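You operate a simulated robot arm through the tools that you are given. There is no shell and no other tool.

You run a simulated robot arm. Do the job below in one go: nothing can be reset, and whatever is moved stays where it is left.

## Task
Fit the can the yellow card asks for and lock it in.
Fine: It goes in the black dock; the blue can goes on the orange stand. Set down upright: blue can, what you pick out.

Only the result counts: the job must be done as asked and must still hold three seconds after the hand-in. Knocking over, shifting, dropping, spilling or breaking anything else fails it.

## Robot
A 6-joint arm with a four-finger gripper, fixed in place. Base frame: the origin is at the foot of the arm, x ahead of it, y to its left, z up. Readings come in m, degrees, newtons and seconds.
Its first joint turns from -166.0 to 166.0 degrees. Payload 3.43 kg.
The tool frame sits at the grasp point between the pads (the TCP): z along the fingers, y along the line on which they close. The tips reach 0.03 m beyond it. Largest opening 0.12 m; the body of the gripper starts 0.085 m behind the TCP.
Orientation is told as [roll, pitch, yaw] about the base's x, y, z axes, in that order, counted from this pose: with the fingers straight down and closing along the base's y, the tool's x points along the base's -x, its y along +y and its z along -z.

## Interface
- The arm moves only by the tool step_arm. Its argument "steps" is a list that holds one entry, the list of rows, each a list of 7 numbers: the shift along the base's x, y, z in m, then the turn, a rotation vector about the base's x, y, z in degrees, then the finger opening in m, from 0 to 0.12. In form: [[[tx, ty, tz, wx, wy, wz, fingers], ...]]. A call has 1 to 20 rows; each row shifts and turns the commanded pose from where the row before left it. Each row takes 0.2 s and may step no farther than 0.05 m and 8.6 degrees from the row before; otherwise, or with a gripper value out of range, the whole call is refused. A pose out of reach is approached as far as the arm can. The call stops where the force on the tool passes 40 N (or 10 N more than at its start, if that is more) or the arm is blocked; 0.2 s more then pass. Each finger halts on what it meets, pressing with about 35 N; the grip force reading is that of the motor and also rises with nothing between the fingers. The clock runs only during rows and for 0.2 s after the last one: add rows that do not move to give the fingers time. The reply holds the time, the measured pose of the TCP, the force on the tool along the base axes, the opening and the grip force, in the units named above and with some noise, with the torque about the TCP (base axes, N m) and any sound that the robot's microphone picked up, and new pictures: "views" is both (left out), scene, wrist or none.
- Cameras (640 x 400 px; columns grow to the right, rows downward): "scene" is fixed at [0.0428, -0.6629, 1.5732]; the picture's right is [1.00, 0.09, 0.00], its down [0.04, -0.44, -0.90] and it looks along [-0.08, 0.89, -0.45] (base axes); focal length 360 px, centre (320, 200). "wrist" rides on the gripper at [0.071, -0.017, -0.121] in the tool frame; the picture's right is [0.23, 0.97, 0.00], its down [-0.81, 0.19, -0.55] and it looks along [-0.54, 0.13, 0.83] (tool axes); focal length 275 px, centre (320, 200). There is no depth. A picture from a camera that has moved, and an enlarged one, comes with that camera's place and axes in the base frame and with its lens. The place of the scene camera against the robot may be out by one fixed shift of up to 0.025 m in any direction.
- zoom(camera, box): a new picture of the part [left, top, right, bottom] of that camera's present view, enlarged. It takes no simulated time.
- hand_in(): hands the job in; it is judged then, once.

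Nothing tells you positions but the pictures and the camera data. Unless the task says otherwise, let go and move clear before handing in.

The tools are called after "Request:" by a JSON object that holds its "op" and its "data". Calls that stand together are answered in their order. step_arm: Moves the arm, as the interface text tells. Its arguments: {"type":"object","properties":{"steps":{"type":"array"},"views":{"type":"string","enum":["both","scene","wrist","none"]}},"required":["steps"]} The other tools are called the same way: zoom (camera, box) takes an enlarged picture of a part of a camera's view; hand_in () hands the job in.

At the start:

```text
time: 0.0
tcp_pos: [0.1814, 0.4929, 1.1715]
ee_rot: [0.1, 0.2, 0.1]
ft_force: [-0.6, 0.2, -0.5]
wrist_torque: [0.0, 0.0, -0.04]
grip_width: 0.1198
gripper_force: 0.0
```

scene: 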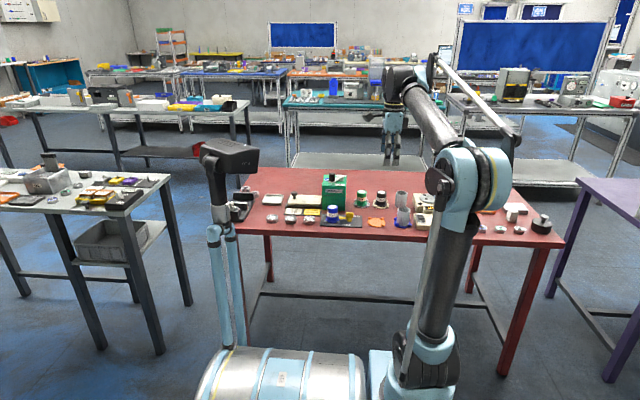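
wrist: 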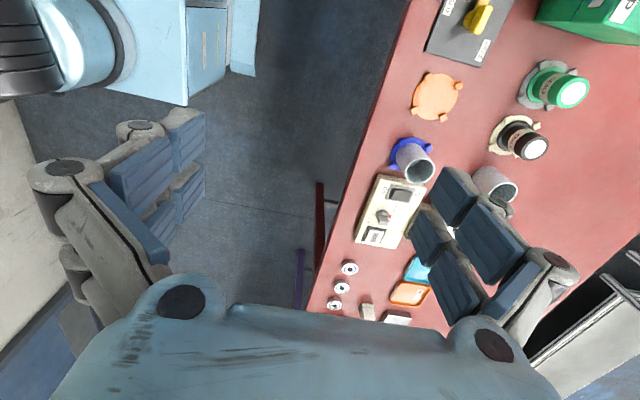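

I see a red table with cans, a dock plate, and stands; I'll zoom in on both cameras to read the details before moving.

Request:
{"op": "zoom", "data": {"camera": "scene", "box": [230, 160, 400, 250]}}

Request:
{"op": "zoom", "data": {"camera": "scene", "box": [380, 160, 570, 260]}}

Request:
{"op": "zoom", "data": {"camera": "wrist", "box": [380, 0, 640, 180]}}

Request:
{"op": "zoom", "data": {"camera": "wrist", "box": [310, 120, 550, 330]}}

```text
3.76 times, centred on (315, 205) of scene
camera zoom: at [0.0428, -0.6629, 1.5732], right [1.0, 0.09, 0.0], down [0.04, -0.44, -0.9], along [-0.08, 0.89, -0.45], focal length 1353 px, centre (339, 181)
```

zoom: 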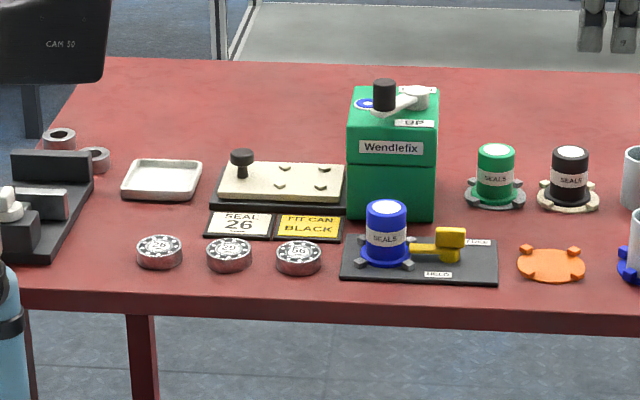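

```text
3.37 times, centred on (475, 210) of scene
camera zoom: at [0.0428, -0.6629, 1.5732], right [1.0, 0.09, 0.0], down [0.04, -0.44, -0.9], along [-0.08, 0.89, -0.45], focal length 1211 px, centre (-202, 166)
```

zoom: 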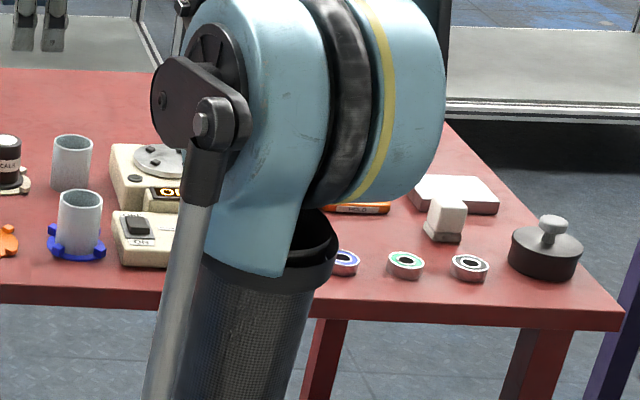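

```text
2.22 times, centred on (510, 90) of wrist
camera zoom: at [0.1105, 0.4743, 1.2919], right [-0.23, 0.97, 0.0], down [0.81, 0.19, 0.55], along [0.54, 0.13, -0.83], focal length 612 px, centre (-102, 444)
```

zoom: 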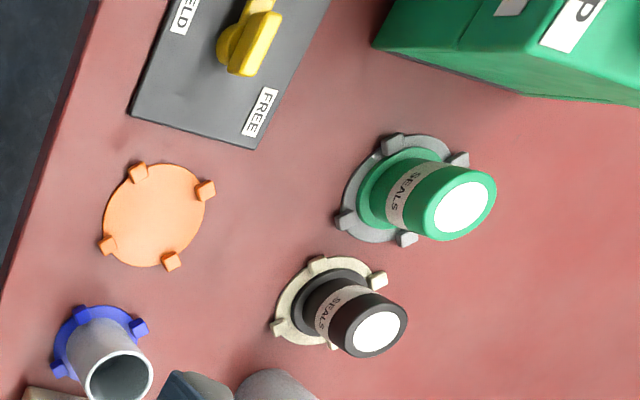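

```text
1.90 times, centred on (430, 225) of wrist
camera zoom: at [0.1105, 0.4743, 1.2919], right [-0.23, 0.97, 0.0], down [0.81, 0.19, 0.55], along [0.54, 0.13, -0.83], focal length 524 px, centre (110, 152)
```

zoom: 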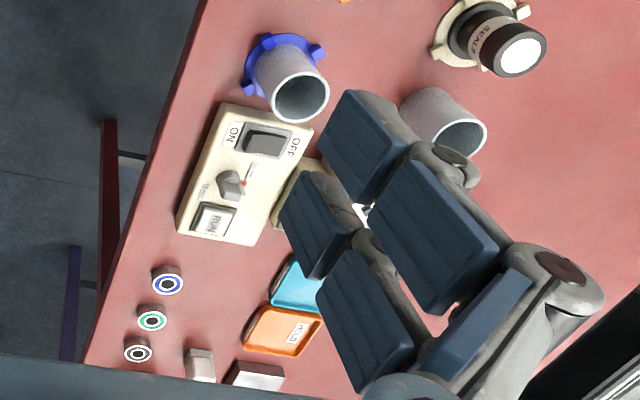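

The yellow card appears to ask for the black can. I'll zoom closer on the dock, its lever and the cards.

Request:
{"op": "zoom", "data": {"camera": "scene", "box": [315, 205, 375, 240]}}

Request:
{"op": "zoom", "data": {"camera": "scene", "box": [280, 205, 340, 240]}}

Request:
{"op": "zoom", "data": {"camera": "wrist", "box": [410, 0, 540, 80]}}

Request:
{"op": "zoom", "data": {"camera": "scene", "box": [340, 180, 410, 240]}}

```text
10.67 times, centred on (345, 222) of scene
camera zoom: at [0.0428, -0.6629, 1.5732], right [1.0, 0.09, 0.0], down [0.04, -0.44, -0.9], along [-0.08, 0.89, -0.45], focal length 3834 px, centre (53, -40)
```

zoom: 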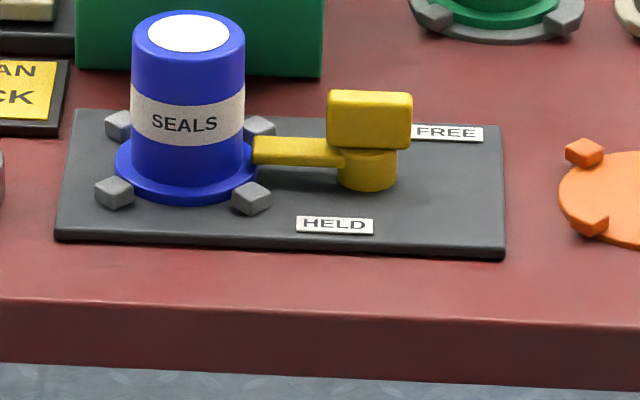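

```text
10.67 times, centred on (310, 222) of scene
camera zoom: at [0.0428, -0.6629, 1.5732], right [1.0, 0.09, 0.0], down [0.04, -0.44, -0.9], along [-0.08, 0.89, -0.45], focal length 3834 px, centre (427, -40)
```

zoom: 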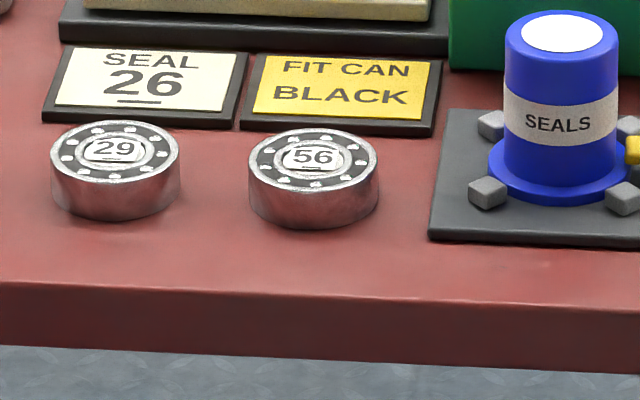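

```text
4.92 times, centred on (475, 40) of wrist
camera zoom: at [0.1105, 0.4743, 1.2919], right [-0.23, 0.97, 0.0], down [0.81, 0.19, 0.55], along [0.54, 0.13, -0.83], focal length 1355 px, centre (-443, 988)
```

zoom: 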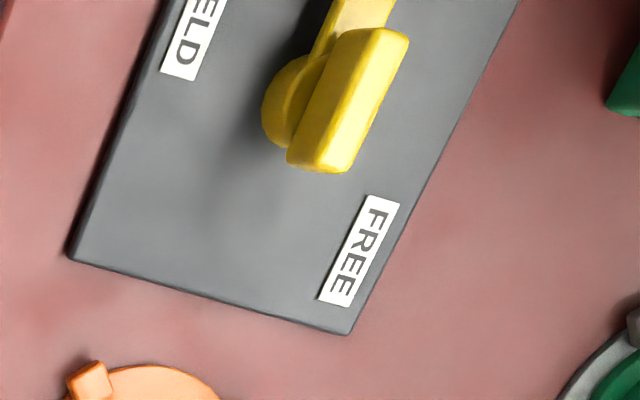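

```text
6.67 times, centred on (375, 210) of scene
camera zoom: at [0.0428, -0.6629, 1.5732], right [1.0, 0.09, 0.0], down [0.04, -0.44, -0.9], along [-0.08, 0.89, -0.45], focal length 2396 px, centre (-47, 133)
```

zoom: 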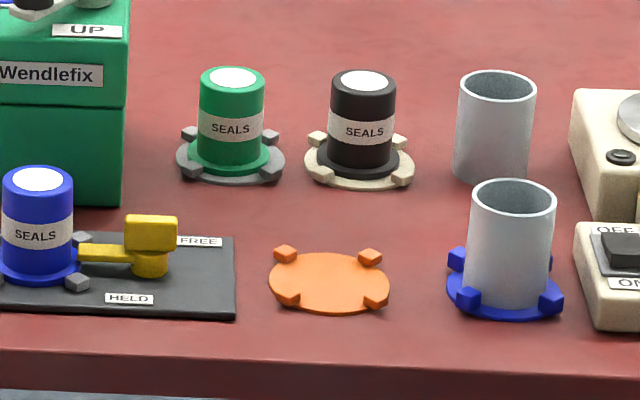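

The yellow card reads "FIT CAN BLACK". The blue can sits in the black dock under a yellow latch, and the black can is on the cream stand at about (0.22, 0.89, 0.78). I'll move the wrist camera over the dock to measure things accurately.

Request:
{"op": "step_arm", "data": {"steps": [[[-0.0325, 0.0188, -0.015, 0, 0, 0, 0.12], [-0.0325, 0.0188, -0.015, 0, 0, 0, 0.12], [-0.0325, 0.0188, -0.015, 0, 0, 0, 0.12], [-0.0325, 0.0188, -0.015, 0, 0, 0, 0.12], [-0.0325, 0.0188, -0.015, 0, 0, 0, 0.12], [-0.0325, 0.0188, -0.015, 0, 0, 0, 0.12], [-0.0325, 0.0188, -0.015, 0, 0, 0, 0.12], [-0.0325, 0.0188, -0.015, 0, 0, 0, 0.12], [0, 0, 0, 0, 0, 0, 0.12]]]}}

```text
time: 2.0
tcp_pos: [-0.0927, 0.6447, 1.0542]
ee_rot: [0.2, -0.5, 0.0]
ft_force: [-0.2, -0.4, -0.2]
wrist_torque: [0.01, 0.07, -0.02]
grip_width: 0.1199
gripper_force: 0.1
camera wrist: at [-0.1644, 0.626, 1.1728], right [-0.23, 0.97, 0.0], down [0.81, 0.19, 0.56], along [0.55, 0.13, -0.83], focal length 275 px, centre (320, 200)
```

scene: 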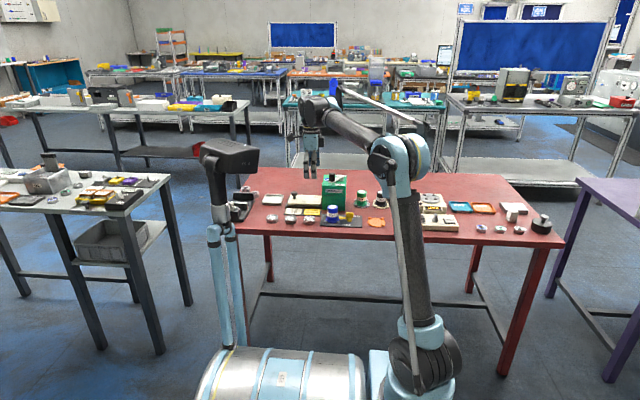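
wrist: 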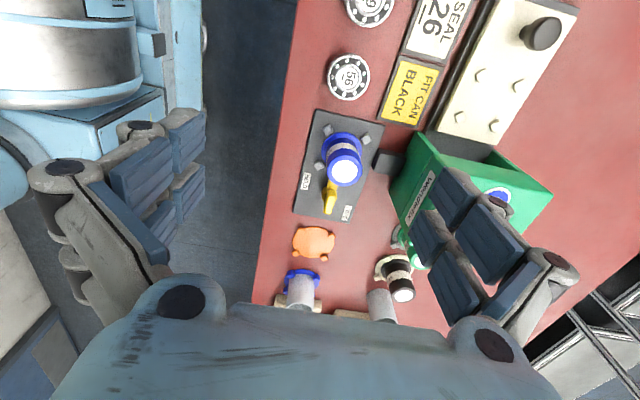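

Request:
{"op": "zoom", "data": {"camera": "wrist", "box": [280, 100, 400, 220]}}

Request:
{"op": "zoom", "data": {"camera": "wrist", "box": [270, 200, 430, 320]}}

```text
3.33 times, centred on (340, 160) of wrist
camera zoom: at [-0.1644, 0.626, 1.1728], right [-0.23, 0.97, 0.0], down [0.81, 0.19, 0.56], along [0.55, 0.13, -0.83], focal length 918 px, centre (253, 333)
```

zoom: 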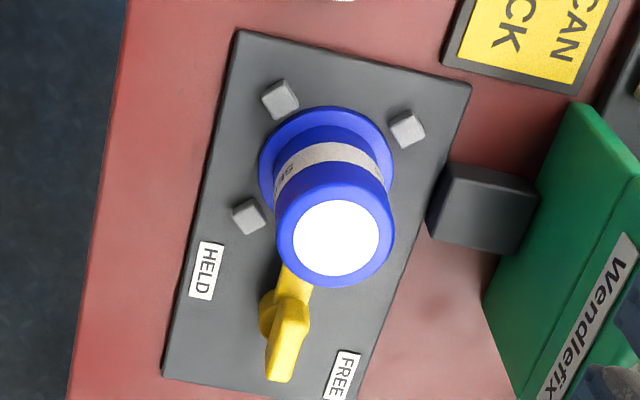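

```text
3.33 times, centred on (350, 260) of wrist
camera zoom: at [-0.1644, 0.626, 1.1728], right [-0.23, 0.97, 0.0], down [0.81, 0.19, 0.56], along [0.55, 0.13, -0.83], focal length 918 px, centre (220, 0)
```

zoom: 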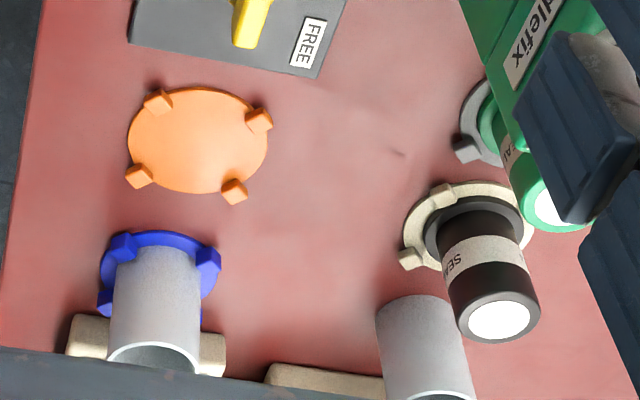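

The dock is in view and the black can and orange stand are visible beyond it. The measured pose is a bit off the commanded one, so I'll check that it settles before measuring.

Request:
{"op": "step_arm", "data": {"steps": [[[0, 0, 0, 0, 0, 0, 0.12], [0, 0, 0, 0, 0, 0, 0.12], [0, 0, 0, 0, 0, 0, 0.12]]], "views": "wrist"}}

```text
time: 2.8
tcp_pos: [-0.0925, 0.6431, 1.0545]
ee_rot: [0.1, -0.5, 0.0]
ft_force: [0.3, 0.3, 0.3]
wrist_torque: [-0.01, -0.01, -0.01]
grip_width: 0.1202
gripper_force: 0.2
camera wrist: at [-0.1642, 0.6257, 1.173], right [-0.23, 0.97, 0.0], down [0.81, 0.19, 0.56], along [0.55, 0.13, -0.83], focal length 275 px, centre (320, 200)
```

wrist: 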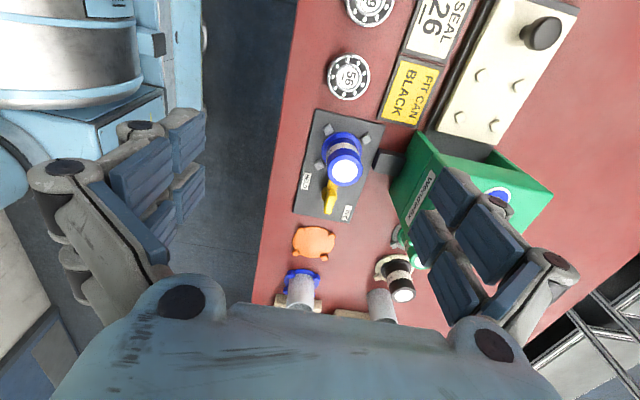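

The arm holds a steady offset from the commanded pose, so I'll close the loop on the measured pose. The latch handle is near (0.06, 0.695) and the blue can near (-0.012, 0.694); next is a closer look from above.

Request:
{"op": "step_arm", "data": {"steps": [[[0.0305, 0.0104, -0.0209, 0, 0, 0, 0.12], [0.0305, 0.0104, -0.0209, 0, 0, 0, 0.12], [0.0305, 0.0104, -0.0209, 0, 0, 0, 0.12], [0.0305, 0.0104, -0.0209, 0, 0, 0, 0.12], [0.0305, 0.0104, -0.0209, 0, 0, 0, 0.12], [0, 0, 0, 0, 0, 0, 0.12], [0, 0, 0, 0, 0, 0, 0.12]]]}}

Request:
{"op": "zoom", "data": {"camera": "wrist", "box": [200, 60, 460, 260]}}

```text
time: 4.4
tcp_pos: [0.0596, 0.6956, 0.9496]
ee_rot: [0.2, -0.4, 0.1]
ft_force: [0.5, -0.1, -0.2]
wrist_torque: [0.0, 0.02, -0.03]
grip_width: 0.12
gripper_force: 0.1
camera wrist: at [-0.0124, 0.677, 1.0685], right [-0.23, 0.97, 0.0], down [0.81, 0.19, 0.56], along [0.55, 0.13, -0.83], focal length 275 px, centre (320, 200)
```

scene: 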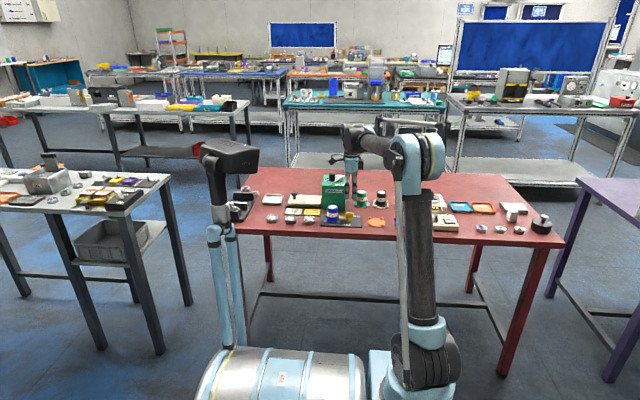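
wrist: 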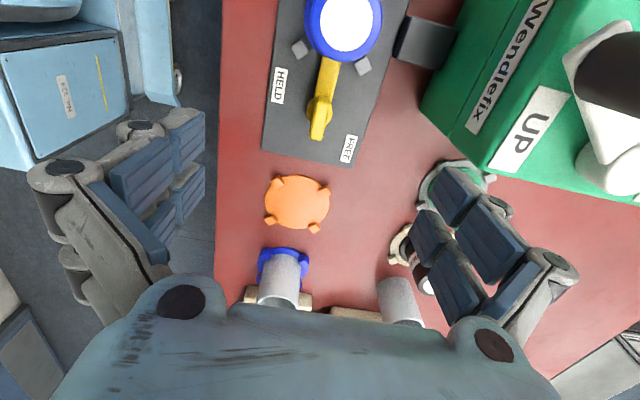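

```text
2.00 times, centred on (330, 160) of wrist
camera zoom: at [-0.0124, 0.677, 1.0685], right [-0.23, 0.97, 0.0], down [0.81, 0.19, 0.56], along [0.55, 0.13, -0.83], focal length 551 px, centre (300, 280)
```

zoom: 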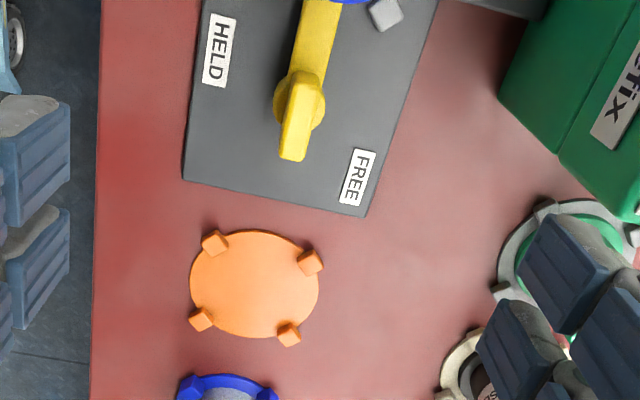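

The dock is aligned with the base axes, the handle top is near (0.061, 0.694, 0.834), and the table surface is at about 0.80. I'll zoom in on the latch handle for its exact shape.

Request:
{"op": "zoom", "data": {"camera": "wrist", "box": [280, 40, 380, 160]}}

Request:
{"op": "zoom", "data": {"camera": "scene", "box": [335, 208, 365, 230]}}

```text
3.33 times, centred on (330, 100) of wrist
camera zoom: at [-0.0124, 0.677, 1.0685], right [-0.23, 0.97, 0.0], down [0.81, 0.19, 0.56], along [0.55, 0.13, -0.83], focal length 918 px, centre (287, 533)
```

zoom: 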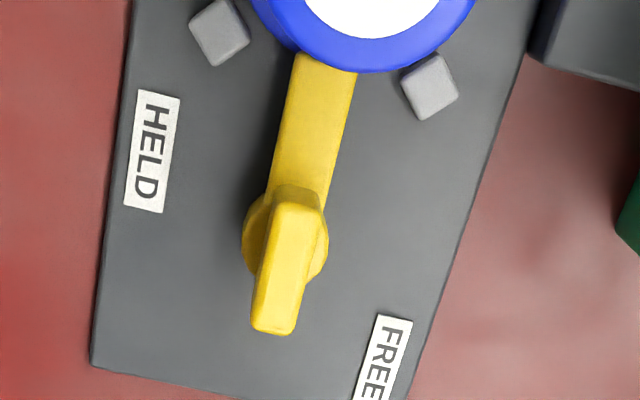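

```text
16.00 times, centred on (350, 219) of scene
camera zoom: at [0.0428, -0.6629, 1.5732], right [1.0, 0.09, 0.0], down [0.04, -0.44, -0.9], along [-0.08, 0.89, -0.45], focal length 5752 px, centre (-160, -104)
```

zoom: 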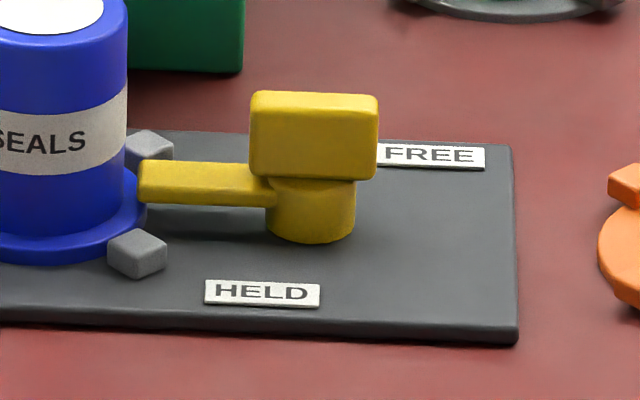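

The handle is a block about 35 mm long and 13 mm wide, standing about 20 mm above the latch tongue. I'll partly close the fingers and come down above it for a check view.

Request:
{"op": "step_arm", "data": {"steps": [[[0.0005, -0.0005, -0.02, 0, 0, 0, 0.05], [0.0005, -0.0005, -0.02, 0, 0, 0, 0.05], [0.0004, -0.0006, -0.02, 0, 0, 0, 0.05], [0, 0, 0, 0, 0, 0, 0.05], [0, 0, 0, 0, 0, 0, 0.05]]]}}

Request:
{"op": "zoom", "data": {"camera": "wrist", "box": [220, 60, 420, 220]}}

Request:
{"op": "zoom", "data": {"camera": "scene", "box": [310, 170, 390, 240]}}

```text
time: 5.6
tcp_pos: [0.06, 0.6937, 0.8897]
ee_rot: [0.1, -0.5, 0.2]
ft_force: [0.2, 0.2, -0.3]
wrist_torque: [-0.01, 0.02, 0.01]
grip_width: 0.05
gripper_force: 0.2
camera wrist: at [-0.0114, 0.6743, 1.009], right [-0.23, 0.97, 0.0], down [0.81, 0.19, 0.56], along [0.55, 0.13, -0.83], focal length 275 px, centre (320, 200)
```

scene: 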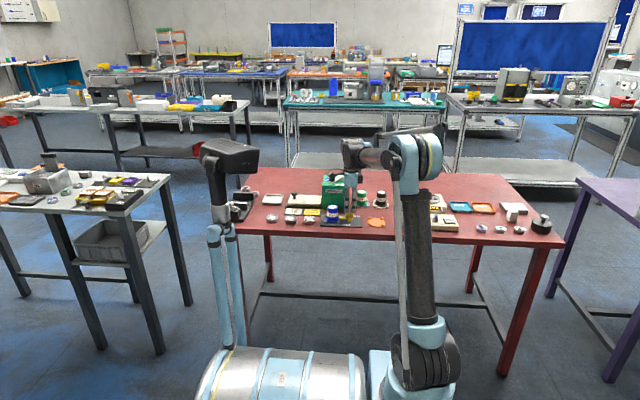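
wrist: 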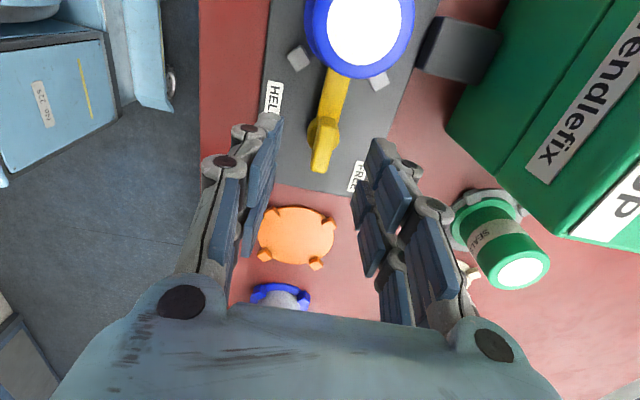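

```text
2.50 times, centred on (320, 140) of wrist
camera zoom: at [-0.0114, 0.6743, 1.009], right [-0.23, 0.97, 0.0], down [0.81, 0.19, 0.56], along [0.55, 0.13, -0.83], focal length 688 px, centre (320, 350)
```

zoom: 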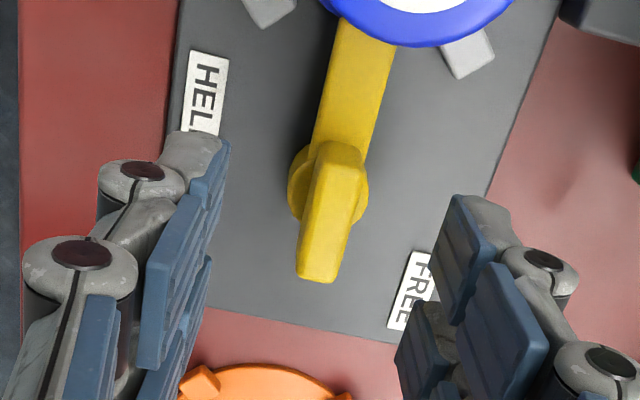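

```text
5.71 times, centred on (350, 205) of scene
camera zoom: at [0.0428, -0.6629, 1.5732], right [1.0, 0.09, 0.0], down [0.04, -0.44, -0.9], along [-0.08, 0.89, -0.45], focal length 2054 px, centre (149, 171)
```

zoom: 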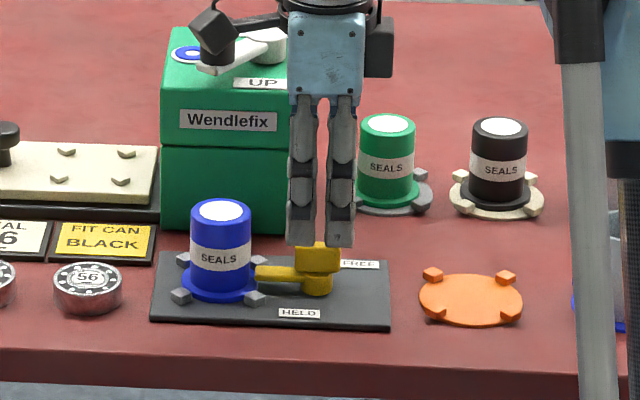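

The handle sits at about (0.060, 0.694), its top at z≈0.842 and its underside at about 0.819. I'll descend to TCP z≈0.852 and close on it.

Request:
{"op": "step_arm", "data": {"steps": [[[0, 0, -0.015, 0, 0, 0, 0.05], [0, 0, -0.015, 0, 0, 0, 0.05], [0, 0, -0.0077, 0, 0, 0, 0.05], [0, 0, 0, 0, 0, 0, 0.05]]]}}

Request:
{"op": "zoom", "data": {"camera": "wrist", "box": [220, 60, 420, 220]}}

Request:
{"op": "zoom", "data": {"camera": "scene", "box": [320, 190, 380, 235]}}

```text
time: 6.6
tcp_pos: [0.0607, 0.6931, 0.8511]
ee_rot: [0.1, -0.6, 0.2]
ft_force: [0.3, 0.4, -0.5]
wrist_torque: [-0.01, -0.01, 0.0]
grip_width: 0.0502
gripper_force: 0.1
camera wrist: at [-0.0118, 0.6747, 0.9713], right [-0.23, 0.97, 0.0], down [0.81, 0.19, 0.56], along [0.55, 0.13, -0.83], focal length 275 px, centre (320, 200)
```

scene: 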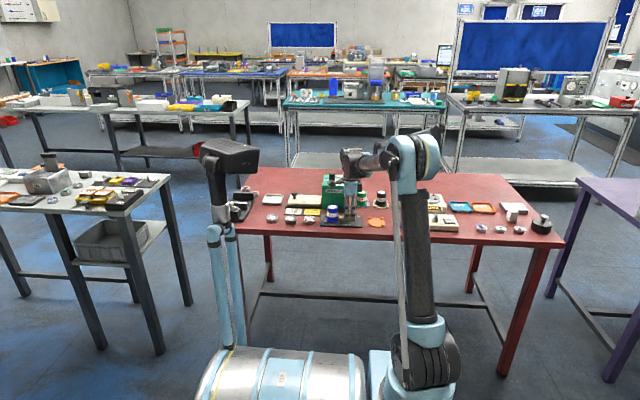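
wrist: 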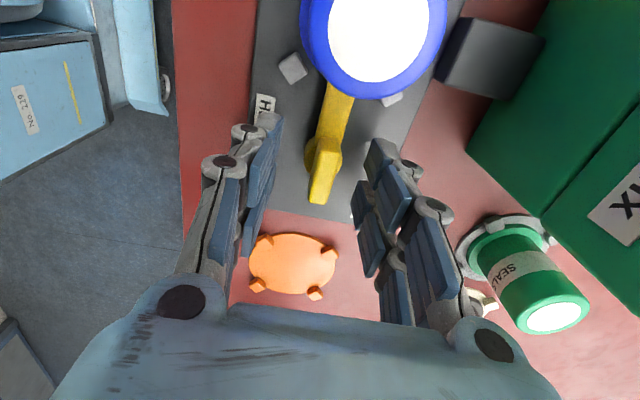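

```text
2.50 times, centred on (320, 140) of wrist
camera zoom: at [-0.0118, 0.6747, 0.9713], right [-0.23, 0.97, 0.0], down [0.81, 0.19, 0.56], along [0.55, 0.13, -0.83], focal length 688 px, centre (320, 350)
```

zoom: 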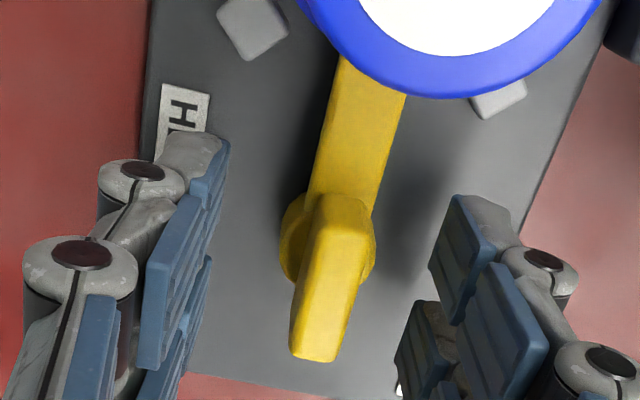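

```text
8.89 times, centred on (350, 212) of scene
camera zoom: at [0.0428, -0.6629, 1.5732], right [1.0, 0.09, 0.0], down [0.04, -0.44, -0.9], along [-0.08, 0.89, -0.45], focal length 3195 px, centre (53, 89)
```

zoom: 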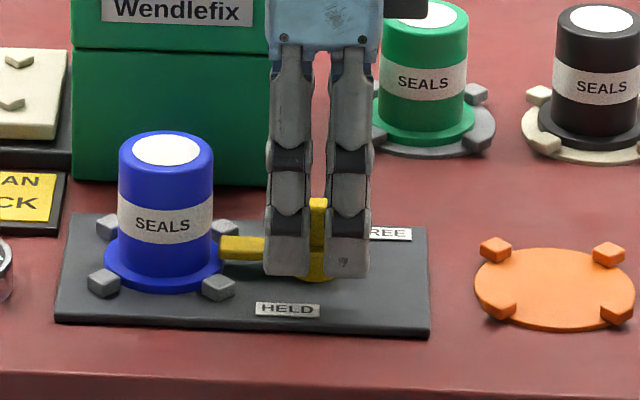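

The fingers straddle the handle with the tips just above the latch tongue. Now I'll close on it.

Request:
{"op": "step_arm", "data": {"steps": [[[0, 0.0005, 0, 0, 0, 0, 0.03], [0, 0, 0, 0, 0, 0, 0.005], [0, 0, 0, 0, 0, 0, 0.0], [0, 0, 0, 0, 0, 0, 0.0]]], "views": "wrist"}}

```text
time: 7.6
tcp_pos: [0.0603, 0.6945, 0.8517]
ee_rot: [0.1, -0.5, 0.1]
ft_force: [-2.9, 23.2, 4.2]
wrist_torque: [0.7, 0.13, -0.02]
grip_width: 0.0117
gripper_force: 45.4
camera wrist: at [-0.0117, 0.6763, 0.9711], right [-0.23, 0.97, 0.0], down [0.81, 0.19, 0.56], along [0.55, 0.13, -0.83], focal length 275 px, centre (320, 200)
```

wrist: 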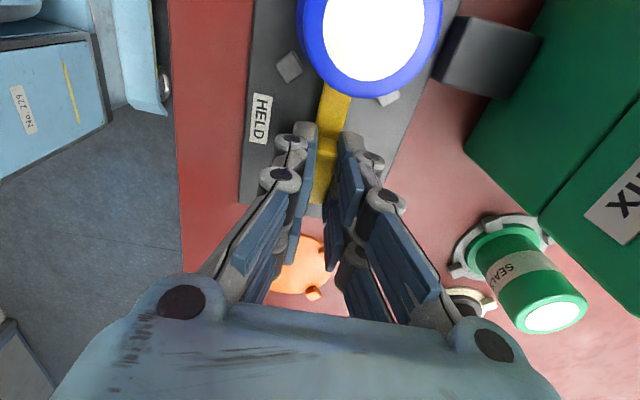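

The handle is gripped (11.7 mm), but there is a 23 N sideways force, so my centring is slightly off in y. I'll nudge the gripper +y to relieve it.

Request:
{"op": "step_arm", "data": {"steps": [[[0, 0.001, 0, 0, 0, 0, 0.0], [0, 0, 0, 0, 0, 0, 0.0]]], "views": "none"}}

```text
time: 8.2
tcp_pos: [0.0609, 0.6946, 0.8521]
ee_rot: [0.1, -0.5, 0.1]
ft_force: [-3.0, 17.4, 5.3]
wrist_torque: [0.47, 0.28, -0.08]
grip_width: 0.012
gripper_force: 44.8
```

Request:
{"op": "step_arm", "data": {"steps": [[[0, 0.001, -0.0003, 0, 0, 0, 0.0], [0, 0.001, -0.0003, 0, 0, 0, 0.0], [0, 0, 0, 0, 0, 0, 0.0]]], "views": "none"}}

```text
time: 9.0
tcp_pos: [0.0594, 0.6951, 0.8519]
ee_rot: [0.0, -0.6, 0.1]
ft_force: [-0.1, -16.3, 16.9]
wrist_torque: [-0.6, 0.59, -0.06]
grip_width: 0.0119
gripper_force: 45.4
```

Request:
{"op": "step_arm", "data": {"steps": [[[0, -0.001, 0.0008, 0, 0, 0, 0.0], [0, 0, 0, 0, 0, 0, 0.0]]], "views": "none"}}

```text
time: 9.6
tcp_pos: [0.0599, 0.6945, 0.852]
ee_rot: [0.0, -0.5, 0.0]
ft_force: [1.5, -25.0, -9.1]
wrist_torque: [-0.67, -0.05, -0.02]
grip_width: 0.0119
gripper_force: 45.1
```

Request:
{"op": "step_arm", "data": {"steps": [[[0, 0, -0.0003, 0, 0, 0, 0.0], [0, 0, 0, 0, 0, 0, 0.0], [0, 0, 0, 0, 0, 0, 0.0]]], "views": "none"}}

```text
time: 10.4
tcp_pos: [0.0606, 0.6964, 0.8525]
ee_rot: [0.1, -0.4, 0.1]
ft_force: [-0.2, -33.7, -18.9]
wrist_torque: [-0.88, -0.61, -0.05]
grip_width: 0.0118
gripper_force: 44.8
```

The side force keeps drifting while gripped, so I'll relax the grip slightly, let the arm settle, and re-centre.

Request:
{"op": "step_arm", "data": {"steps": [[[0, 0, 0, 0, 0, 0, 0.02], [0, 0, 0, 0, 0, 0, 0.02], [0, 0, 0, 0, 0, 0, 0.02]]], "views": "wrist"}}

Request:
{"op": "zoom", "data": {"camera": "wrist", "box": [260, 80, 400, 220]}}

```text
time: 11.2
tcp_pos: [0.0603, 0.6962, 0.8528]
ee_rot: [0.1, -0.6, 0.0]
ft_force: [0.0, -0.4, 1.4]
wrist_torque: [-0.01, 0.02, 0.03]
grip_width: 0.02
gripper_force: 0.1
camera wrist: at [-0.0116, 0.6775, 0.9711], right [-0.23, 0.97, 0.0], down [0.81, 0.19, 0.56], along [0.55, 0.13, -0.83], focal length 275 px, centre (320, 200)
```

wrist: 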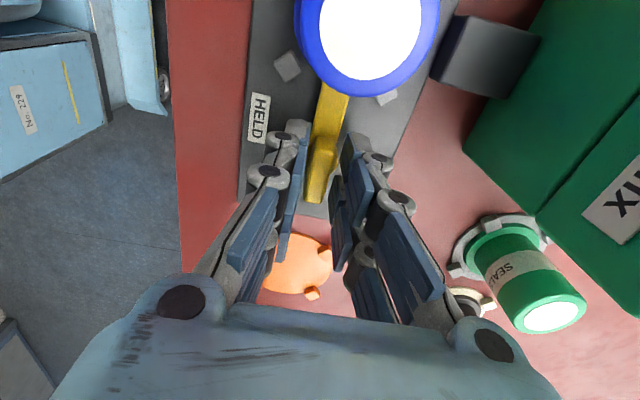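

```text
2.86 times, centred on (330, 150) of wrist
camera zoom: at [-0.0116, 0.6775, 0.9711], right [-0.23, 0.97, 0.0], down [0.81, 0.19, 0.56], along [0.55, 0.13, -0.83], focal length 786 px, centre (291, 343)
```

zoom: 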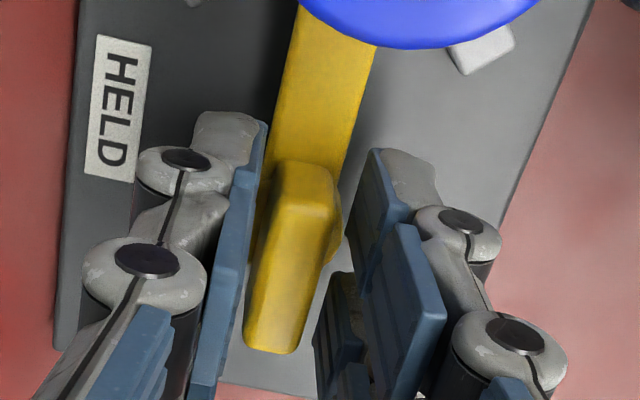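

The handle now sits nearer the −y finger, so I'll shift about −2.5 mm in y and close to a near-contact opening rather than squeeze hard.

Request:
{"op": "step_arm", "data": {"steps": [[[0, -0.0013, 0, 0, 0, 0, 0.02], [0, -0.0012, 0, 0, 0, 0, 0.02], [0, 0, 0, 0, 0, 0, 0.016], [0, 0, 0, 0, 0, 0, 0.013], [0, 0, 0, 0, 0, 0, 0.013], [0, 0, 0, 0, 0, 0, 0.013]]], "views": "wrist"}}

Request:
{"op": "zoom", "data": {"camera": "wrist", "box": [260, 80, 400, 220]}}

```text
time: 12.6
tcp_pos: [0.059, 0.6934, 0.8519]
ee_rot: [0.0, -0.6, 0.1]
ft_force: [0.0, 3.1, 0.7]
wrist_torque: [0.08, 0.02, -0.04]
grip_width: 0.0148
gripper_force: 1.7
camera wrist: at [-0.0118, 0.675, 0.9709], right [-0.23, 0.97, 0.0], down [0.81, 0.19, 0.56], along [0.55, 0.13, -0.83], focal length 275 px, centre (320, 200)
```

wrist: 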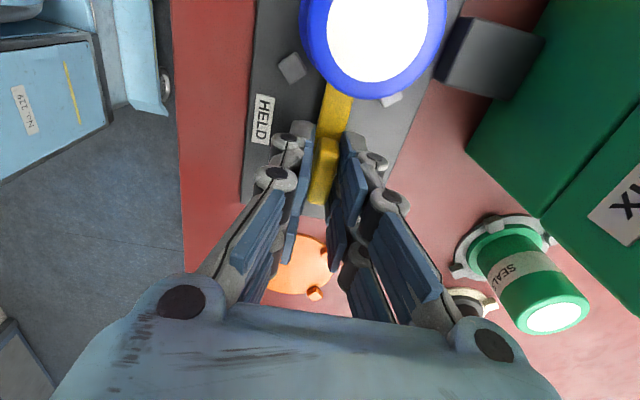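

```text
2.86 times, centred on (330, 150) of wrist
camera zoom: at [-0.0118, 0.675, 0.9709], right [-0.23, 0.97, 0.0], down [0.81, 0.19, 0.56], along [0.55, 0.13, -0.83], focal length 786 px, centre (291, 343)
```

zoom: 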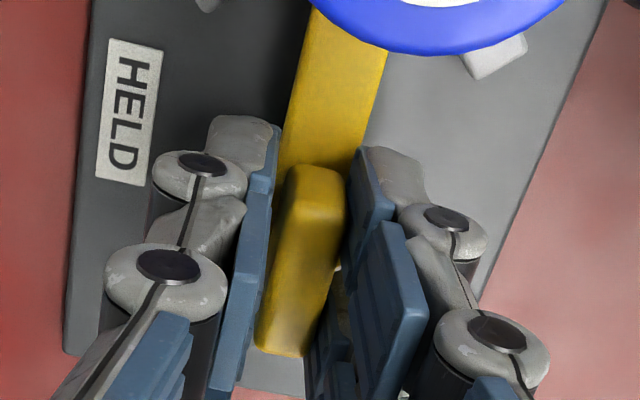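

The +y finger touches first, so the centre is about 1 mm further +y. I'll adjust and close lightly again.

Request:
{"op": "step_arm", "data": {"steps": [[[0, 0.0012, 0, 0, 0, 0, 0.013], [0, 0, 0, 0, 0, 0, 0.0125], [0, 0, 0, 0, 0, 0, 0.0125]]], "views": "none"}}

```text
time: 13.4
tcp_pos: [0.0602, 0.6949, 0.853]
ee_rot: [0.1, -0.5, 0.1]
ft_force: [-0.4, 0.6, 0.1]
wrist_torque: [0.01, -0.02, 0.0]
grip_width: 0.0132
gripper_force: 0.0
```

Now the fingers fit around the handle with almost no force. I'll try a small clockwise turn (towards the FREE side) and read the torque.

Request:
{"op": "step_arm", "data": {"steps": [[[0, 0, 0, 0, 0, -4, 0.012], [0, 0, 0, 0, 0, -4, 0.012], [0, 0, 0, 0, 0, -4, 0.012], [0, 0, 0, 0, 0, 0, 0.012]]]}}

Request:
{"op": "zoom", "data": {"camera": "wrist", "box": [240, 60, 400, 220]}}

```text
time: 14.4
tcp_pos: [0.0607, 0.6948, 0.8527]
ee_rot: [0.1, -0.5, -12.1]
ft_force: [0.5, 1.8, 0.8]
wrist_torque: [0.03, -0.01, 0.01]
grip_width: 0.0125
gripper_force: 0.2
camera wrist: at [-0.0137, 0.6919, 0.9709], right [-0.02, 1.0, 0.0], down [0.83, 0.02, 0.56], along [0.56, 0.01, -0.83], focal length 275 px, centre (320, 200)
```

scene: 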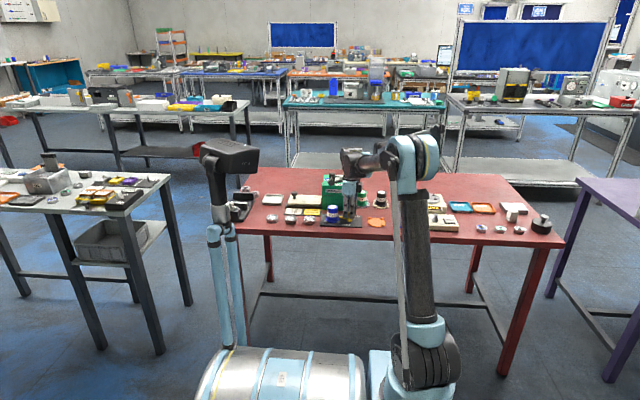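
wrist: 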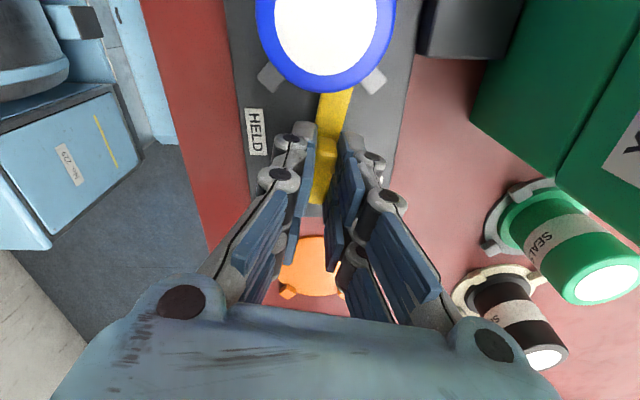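

```text
2.50 times, centred on (320, 140) of wrist
camera zoom: at [-0.0137, 0.6919, 0.9709], right [-0.02, 1.0, 0.0], down [0.83, 0.02, 0.56], along [0.56, 0.01, -0.83], focal length 688 px, centre (320, 350)
```

zoom: 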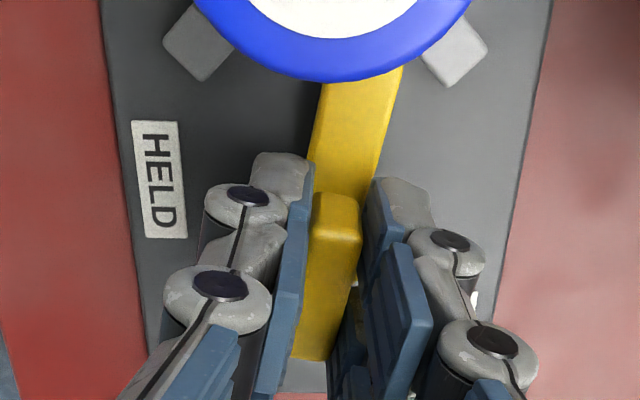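

The tongue follows freely and swings towards +y with no resistance. I'll keep turning to about −60°, which is clear of the can's flange.

Request:
{"op": "step_arm", "data": {"steps": [[[0, 0, 0, 0, 0, -6, 0.012], [0, 0, 0, 0, 0, -6, 0.012], [0, 0, 0, 0, 0, -6, 0.012], [0, 0, 0, 0, 0, -6, 0.012], [0, 0, 0, 0, 0, -6, 0.012], [0, 0, 0, 0, 0, 0, 0.012]]]}}

Request:
{"op": "zoom", "data": {"camera": "scene", "box": [310, 170, 390, 240]}}

```text
time: 15.8
tcp_pos: [0.059, 0.6943, 0.8513]
ee_rot: [0.0, -0.5, -42.0]
ft_force: [0.8, 0.4, -0.3]
wrist_torque: [0.01, 0.01, 0.02]
grip_width: 0.0126
gripper_force: 0.0
camera wrist: at [-0.0045, 0.7293, 0.9711], right [0.48, 0.88, 0.0], down [0.73, -0.4, 0.56], along [0.49, -0.27, -0.83], focal length 275 px, centre (320, 200)
```

scene: 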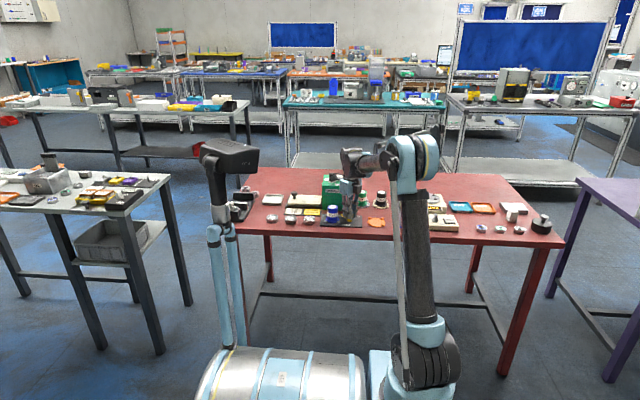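
wrist: 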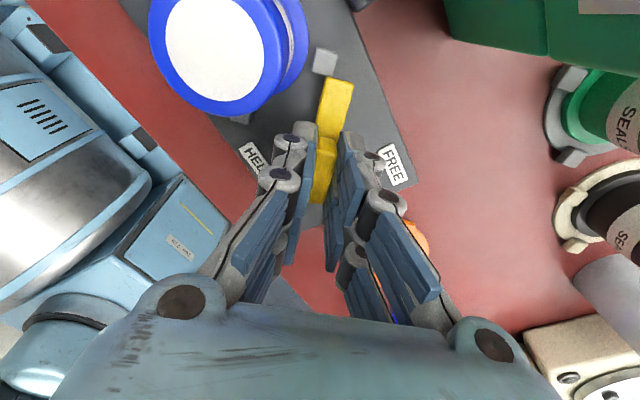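

```text
5.71 times, centred on (350, 205) of scene
camera zoom: at [0.0428, -0.6629, 1.5732], right [1.0, 0.09, 0.0], down [0.04, -0.44, -0.9], along [-0.08, 0.89, -0.45], focal length 2054 px, centre (149, 171)
```

zoom: 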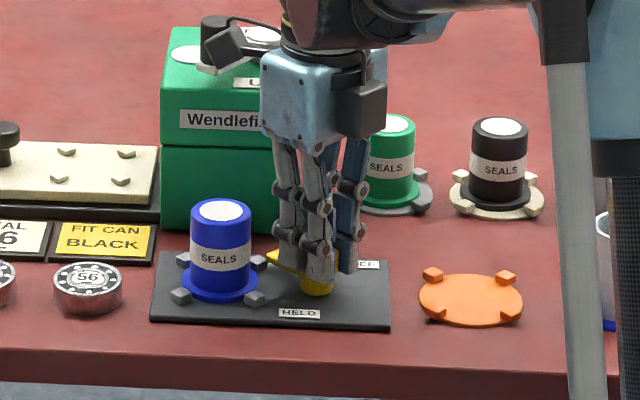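

The tongue is now clear of the flange. I'll turn a little further, to about −70°, for extra margin.

Request:
{"op": "step_arm", "data": {"steps": [[[0, 0, 0, 0, 0, -7, 0.012], [0, 0, 0, 0, 0, -7, 0.012], [0, 0, 0, 0, 0, -7, 0.012], [0, 0, 0, 0, 0, -7, 0.012], [0, 0, 0, 0, 0, 0, 0.012]]]}}

Request:
{"op": "zoom", "data": {"camera": "scene", "box": [310, 170, 390, 240]}}

```text
time: 17.0
tcp_pos: [0.064, 0.6969, 0.852]
ee_rot: [-0.3, -0.6, -67.9]
ft_force: [-17.0, -2.6, 0.5]
wrist_torque: [-0.29, 0.44, -0.03]
grip_width: 0.0212
gripper_force: 8.7
out of reach, approached as far as the arm can: row 4
stopped in row 5: the force on the tool passed its limit at 42 N (the readings are from after the stop); the commanded pose is now the measured one
camera wrist: at [0.0221, 0.7576, 0.9719], right [0.82, 0.58, -0.01], down [0.48, -0.67, 0.56], along [0.32, -0.46, -0.83], focal length 275 px, centre (320, 200)
```

scene: 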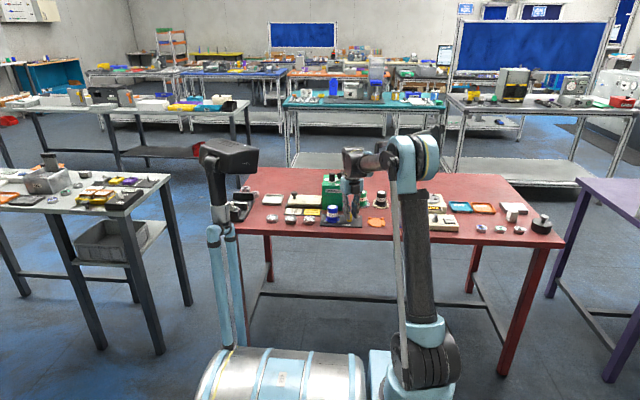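
wrist: 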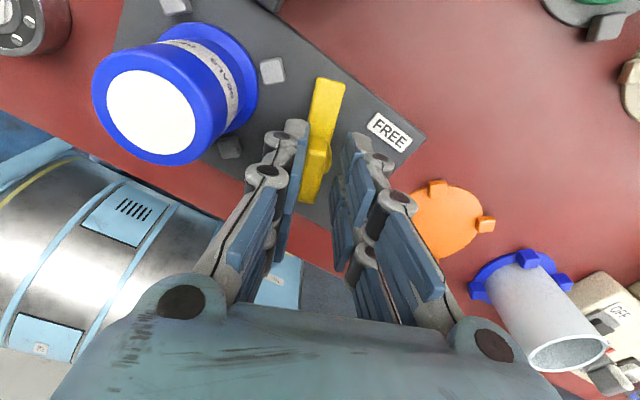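

```text
5.71 times, centred on (350, 205) of scene
camera zoom: at [0.0428, -0.6629, 1.5732], right [1.0, 0.09, 0.0], down [0.04, -0.44, -0.9], along [-0.08, 0.89, -0.45], focal length 2054 px, centre (149, 171)
```

zoom: 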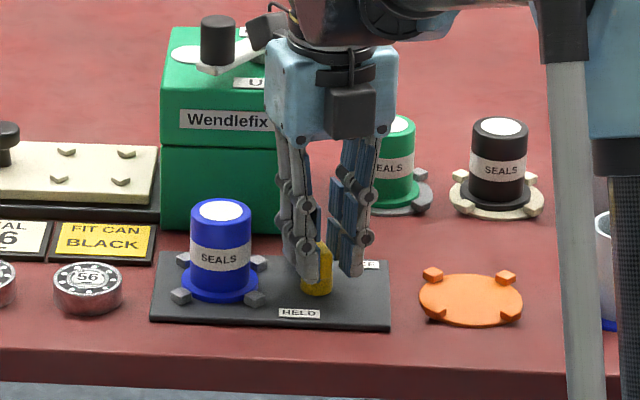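

I hit a wrist joint limit near −68° and the push rose to 42 N before stopping. The latch is clear now, so I'll open the fingers slightly, lift straight up, and check that nothing shifted.

Request:
{"op": "step_arm", "data": {"steps": [[[0, 0, 0, 0, 0, 0, 0.03], [0, 0, 0, 0, 0, 0, 0.03], [0, 0, 0.02, 0, 0, 0, 0.03], [0, 0, 0.03, 0, 0, 0, 0.03], [0, 0, 0.04, 0, 0, 0, 0.03], [0, 0, 0.04, 0, 0, 0, 0.03], [0, 0, 0, 0, 0, 0, 0.03]]]}}

Request:
{"op": "zoom", "data": {"camera": "scene", "box": [310, 170, 390, 240]}}

```text
time: 18.6
tcp_pos: [0.0709, 0.7, 0.9824]
ee_rot: [-0.1, -0.8, -68.4]
ft_force: [0.0, 0.5, 0.2]
wrist_torque: [-0.04, 0.01, -0.02]
grip_width: 0.0301
gripper_force: 0.1
out of reach, approached as far as the arm can: row 3
camera wrist: at [0.0289, 0.76, 1.1012], right [0.82, 0.57, 0.0], down [0.48, -0.68, 0.56], along [0.32, -0.46, -0.83], focal length 275 px, centre (320, 200)
```

scene: 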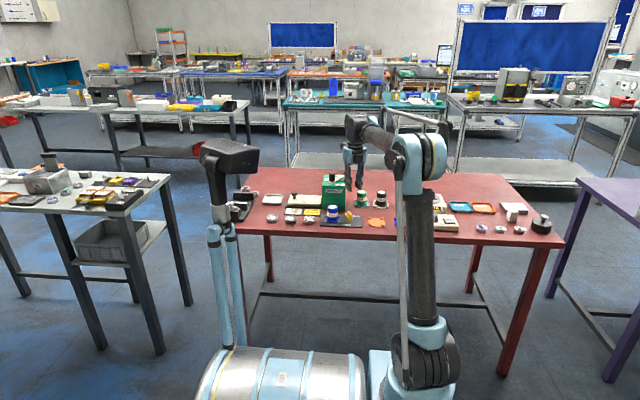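
wrist: 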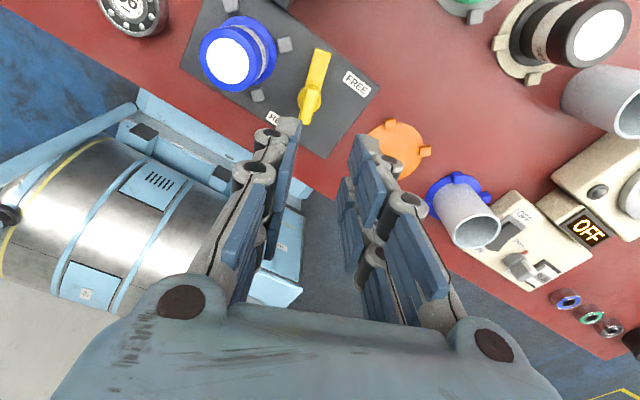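

```text
5.71 times, centred on (350, 205) of scene
camera zoom: at [0.0428, -0.6629, 1.5732], right [1.0, 0.09, 0.0], down [0.04, -0.44, -0.9], along [-0.08, 0.89, -0.45], focal length 2054 px, centre (149, 171)
```

zoom: 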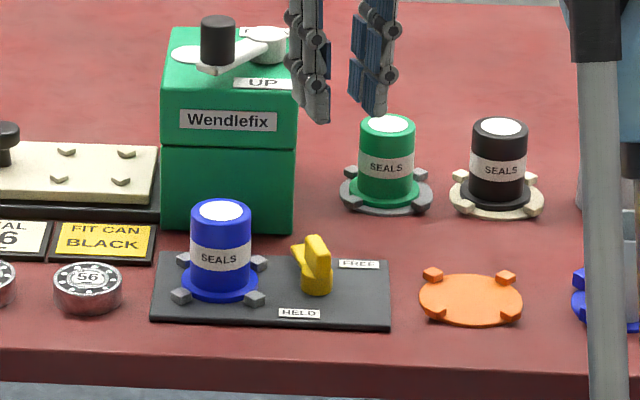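

The dock has not moved and the latch tongue is clear of the can. Now I'll turn the gripper back to yaw 0 and go above the blue can for a close look.

Request:
{"op": "step_arm", "data": {"steps": [[[-0.0093, -0.0007, 0.001, 0, 0, 7.6, 0.065], [-0.0093, -0.0007, 0.001, 0, 0, 7.6, 0.065], [-0.0093, -0.0007, 0.001, 0, 0, 7.6, 0.065], [-0.0093, -0.0007, 0.001, 0, 0, 7.6, 0.065], [-0.0093, -0.0007, 0.001, 0, 0, 7.6, 0.065], [-0.0093, -0.0007, 0.001, 0, 0, 7.6, 0.065], [-0.0093, -0.0007, 0.001, 0, 0, 7.6, 0.065], [-0.0093, -0.0007, 0.001, 0, 0, 7.6, 0.065], [-0.0093, -0.0007, 0.001, 0, 0, 7.6, 0.065], [0, 0, 0, 0, 0, 0, 0.065], [0, 0, 0, 0, 0, 0, 0.065]]]}}

Request:
{"op": "zoom", "data": {"camera": "wrist", "box": [220, 20, 440, 220]}}

```text
time: 21.0
tcp_pos: [-0.0135, 0.6931, 0.9913]
ee_rot: [0.1, -0.6, -0.4]
ft_force: [0.5, 0.2, 0.0]
wrist_torque: [0.0, 0.01, 0.03]
grip_width: 0.065
gripper_force: 0.1
camera wrist: at [-0.0857, 0.6749, 1.1104], right [-0.22, 0.97, 0.0], down [0.81, 0.18, 0.56], along [0.55, 0.13, -0.83], focal length 275 px, centre (320, 200)
```

scene: 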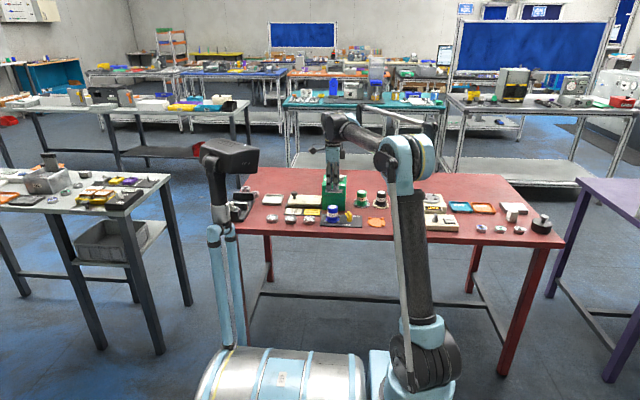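
wrist: 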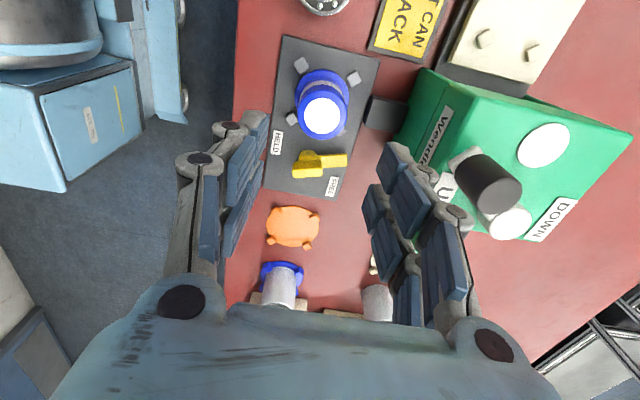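

```text
2.00 times, centred on (330, 120) of wrist
camera zoom: at [-0.0857, 0.6749, 1.1104], right [-0.22, 0.97, 0.0], down [0.81, 0.18, 0.56], along [0.55, 0.13, -0.83], focal length 551 px, centre (300, 360)
```

zoom: 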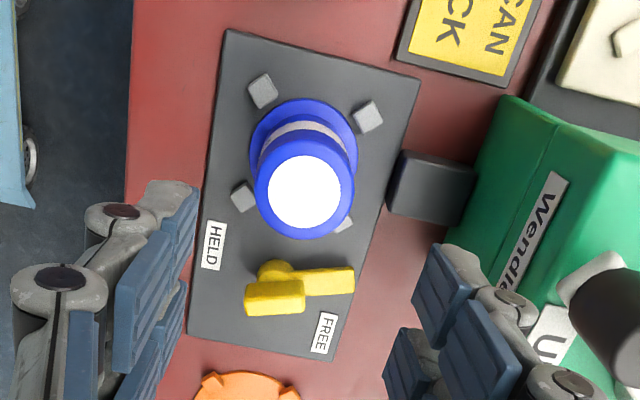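

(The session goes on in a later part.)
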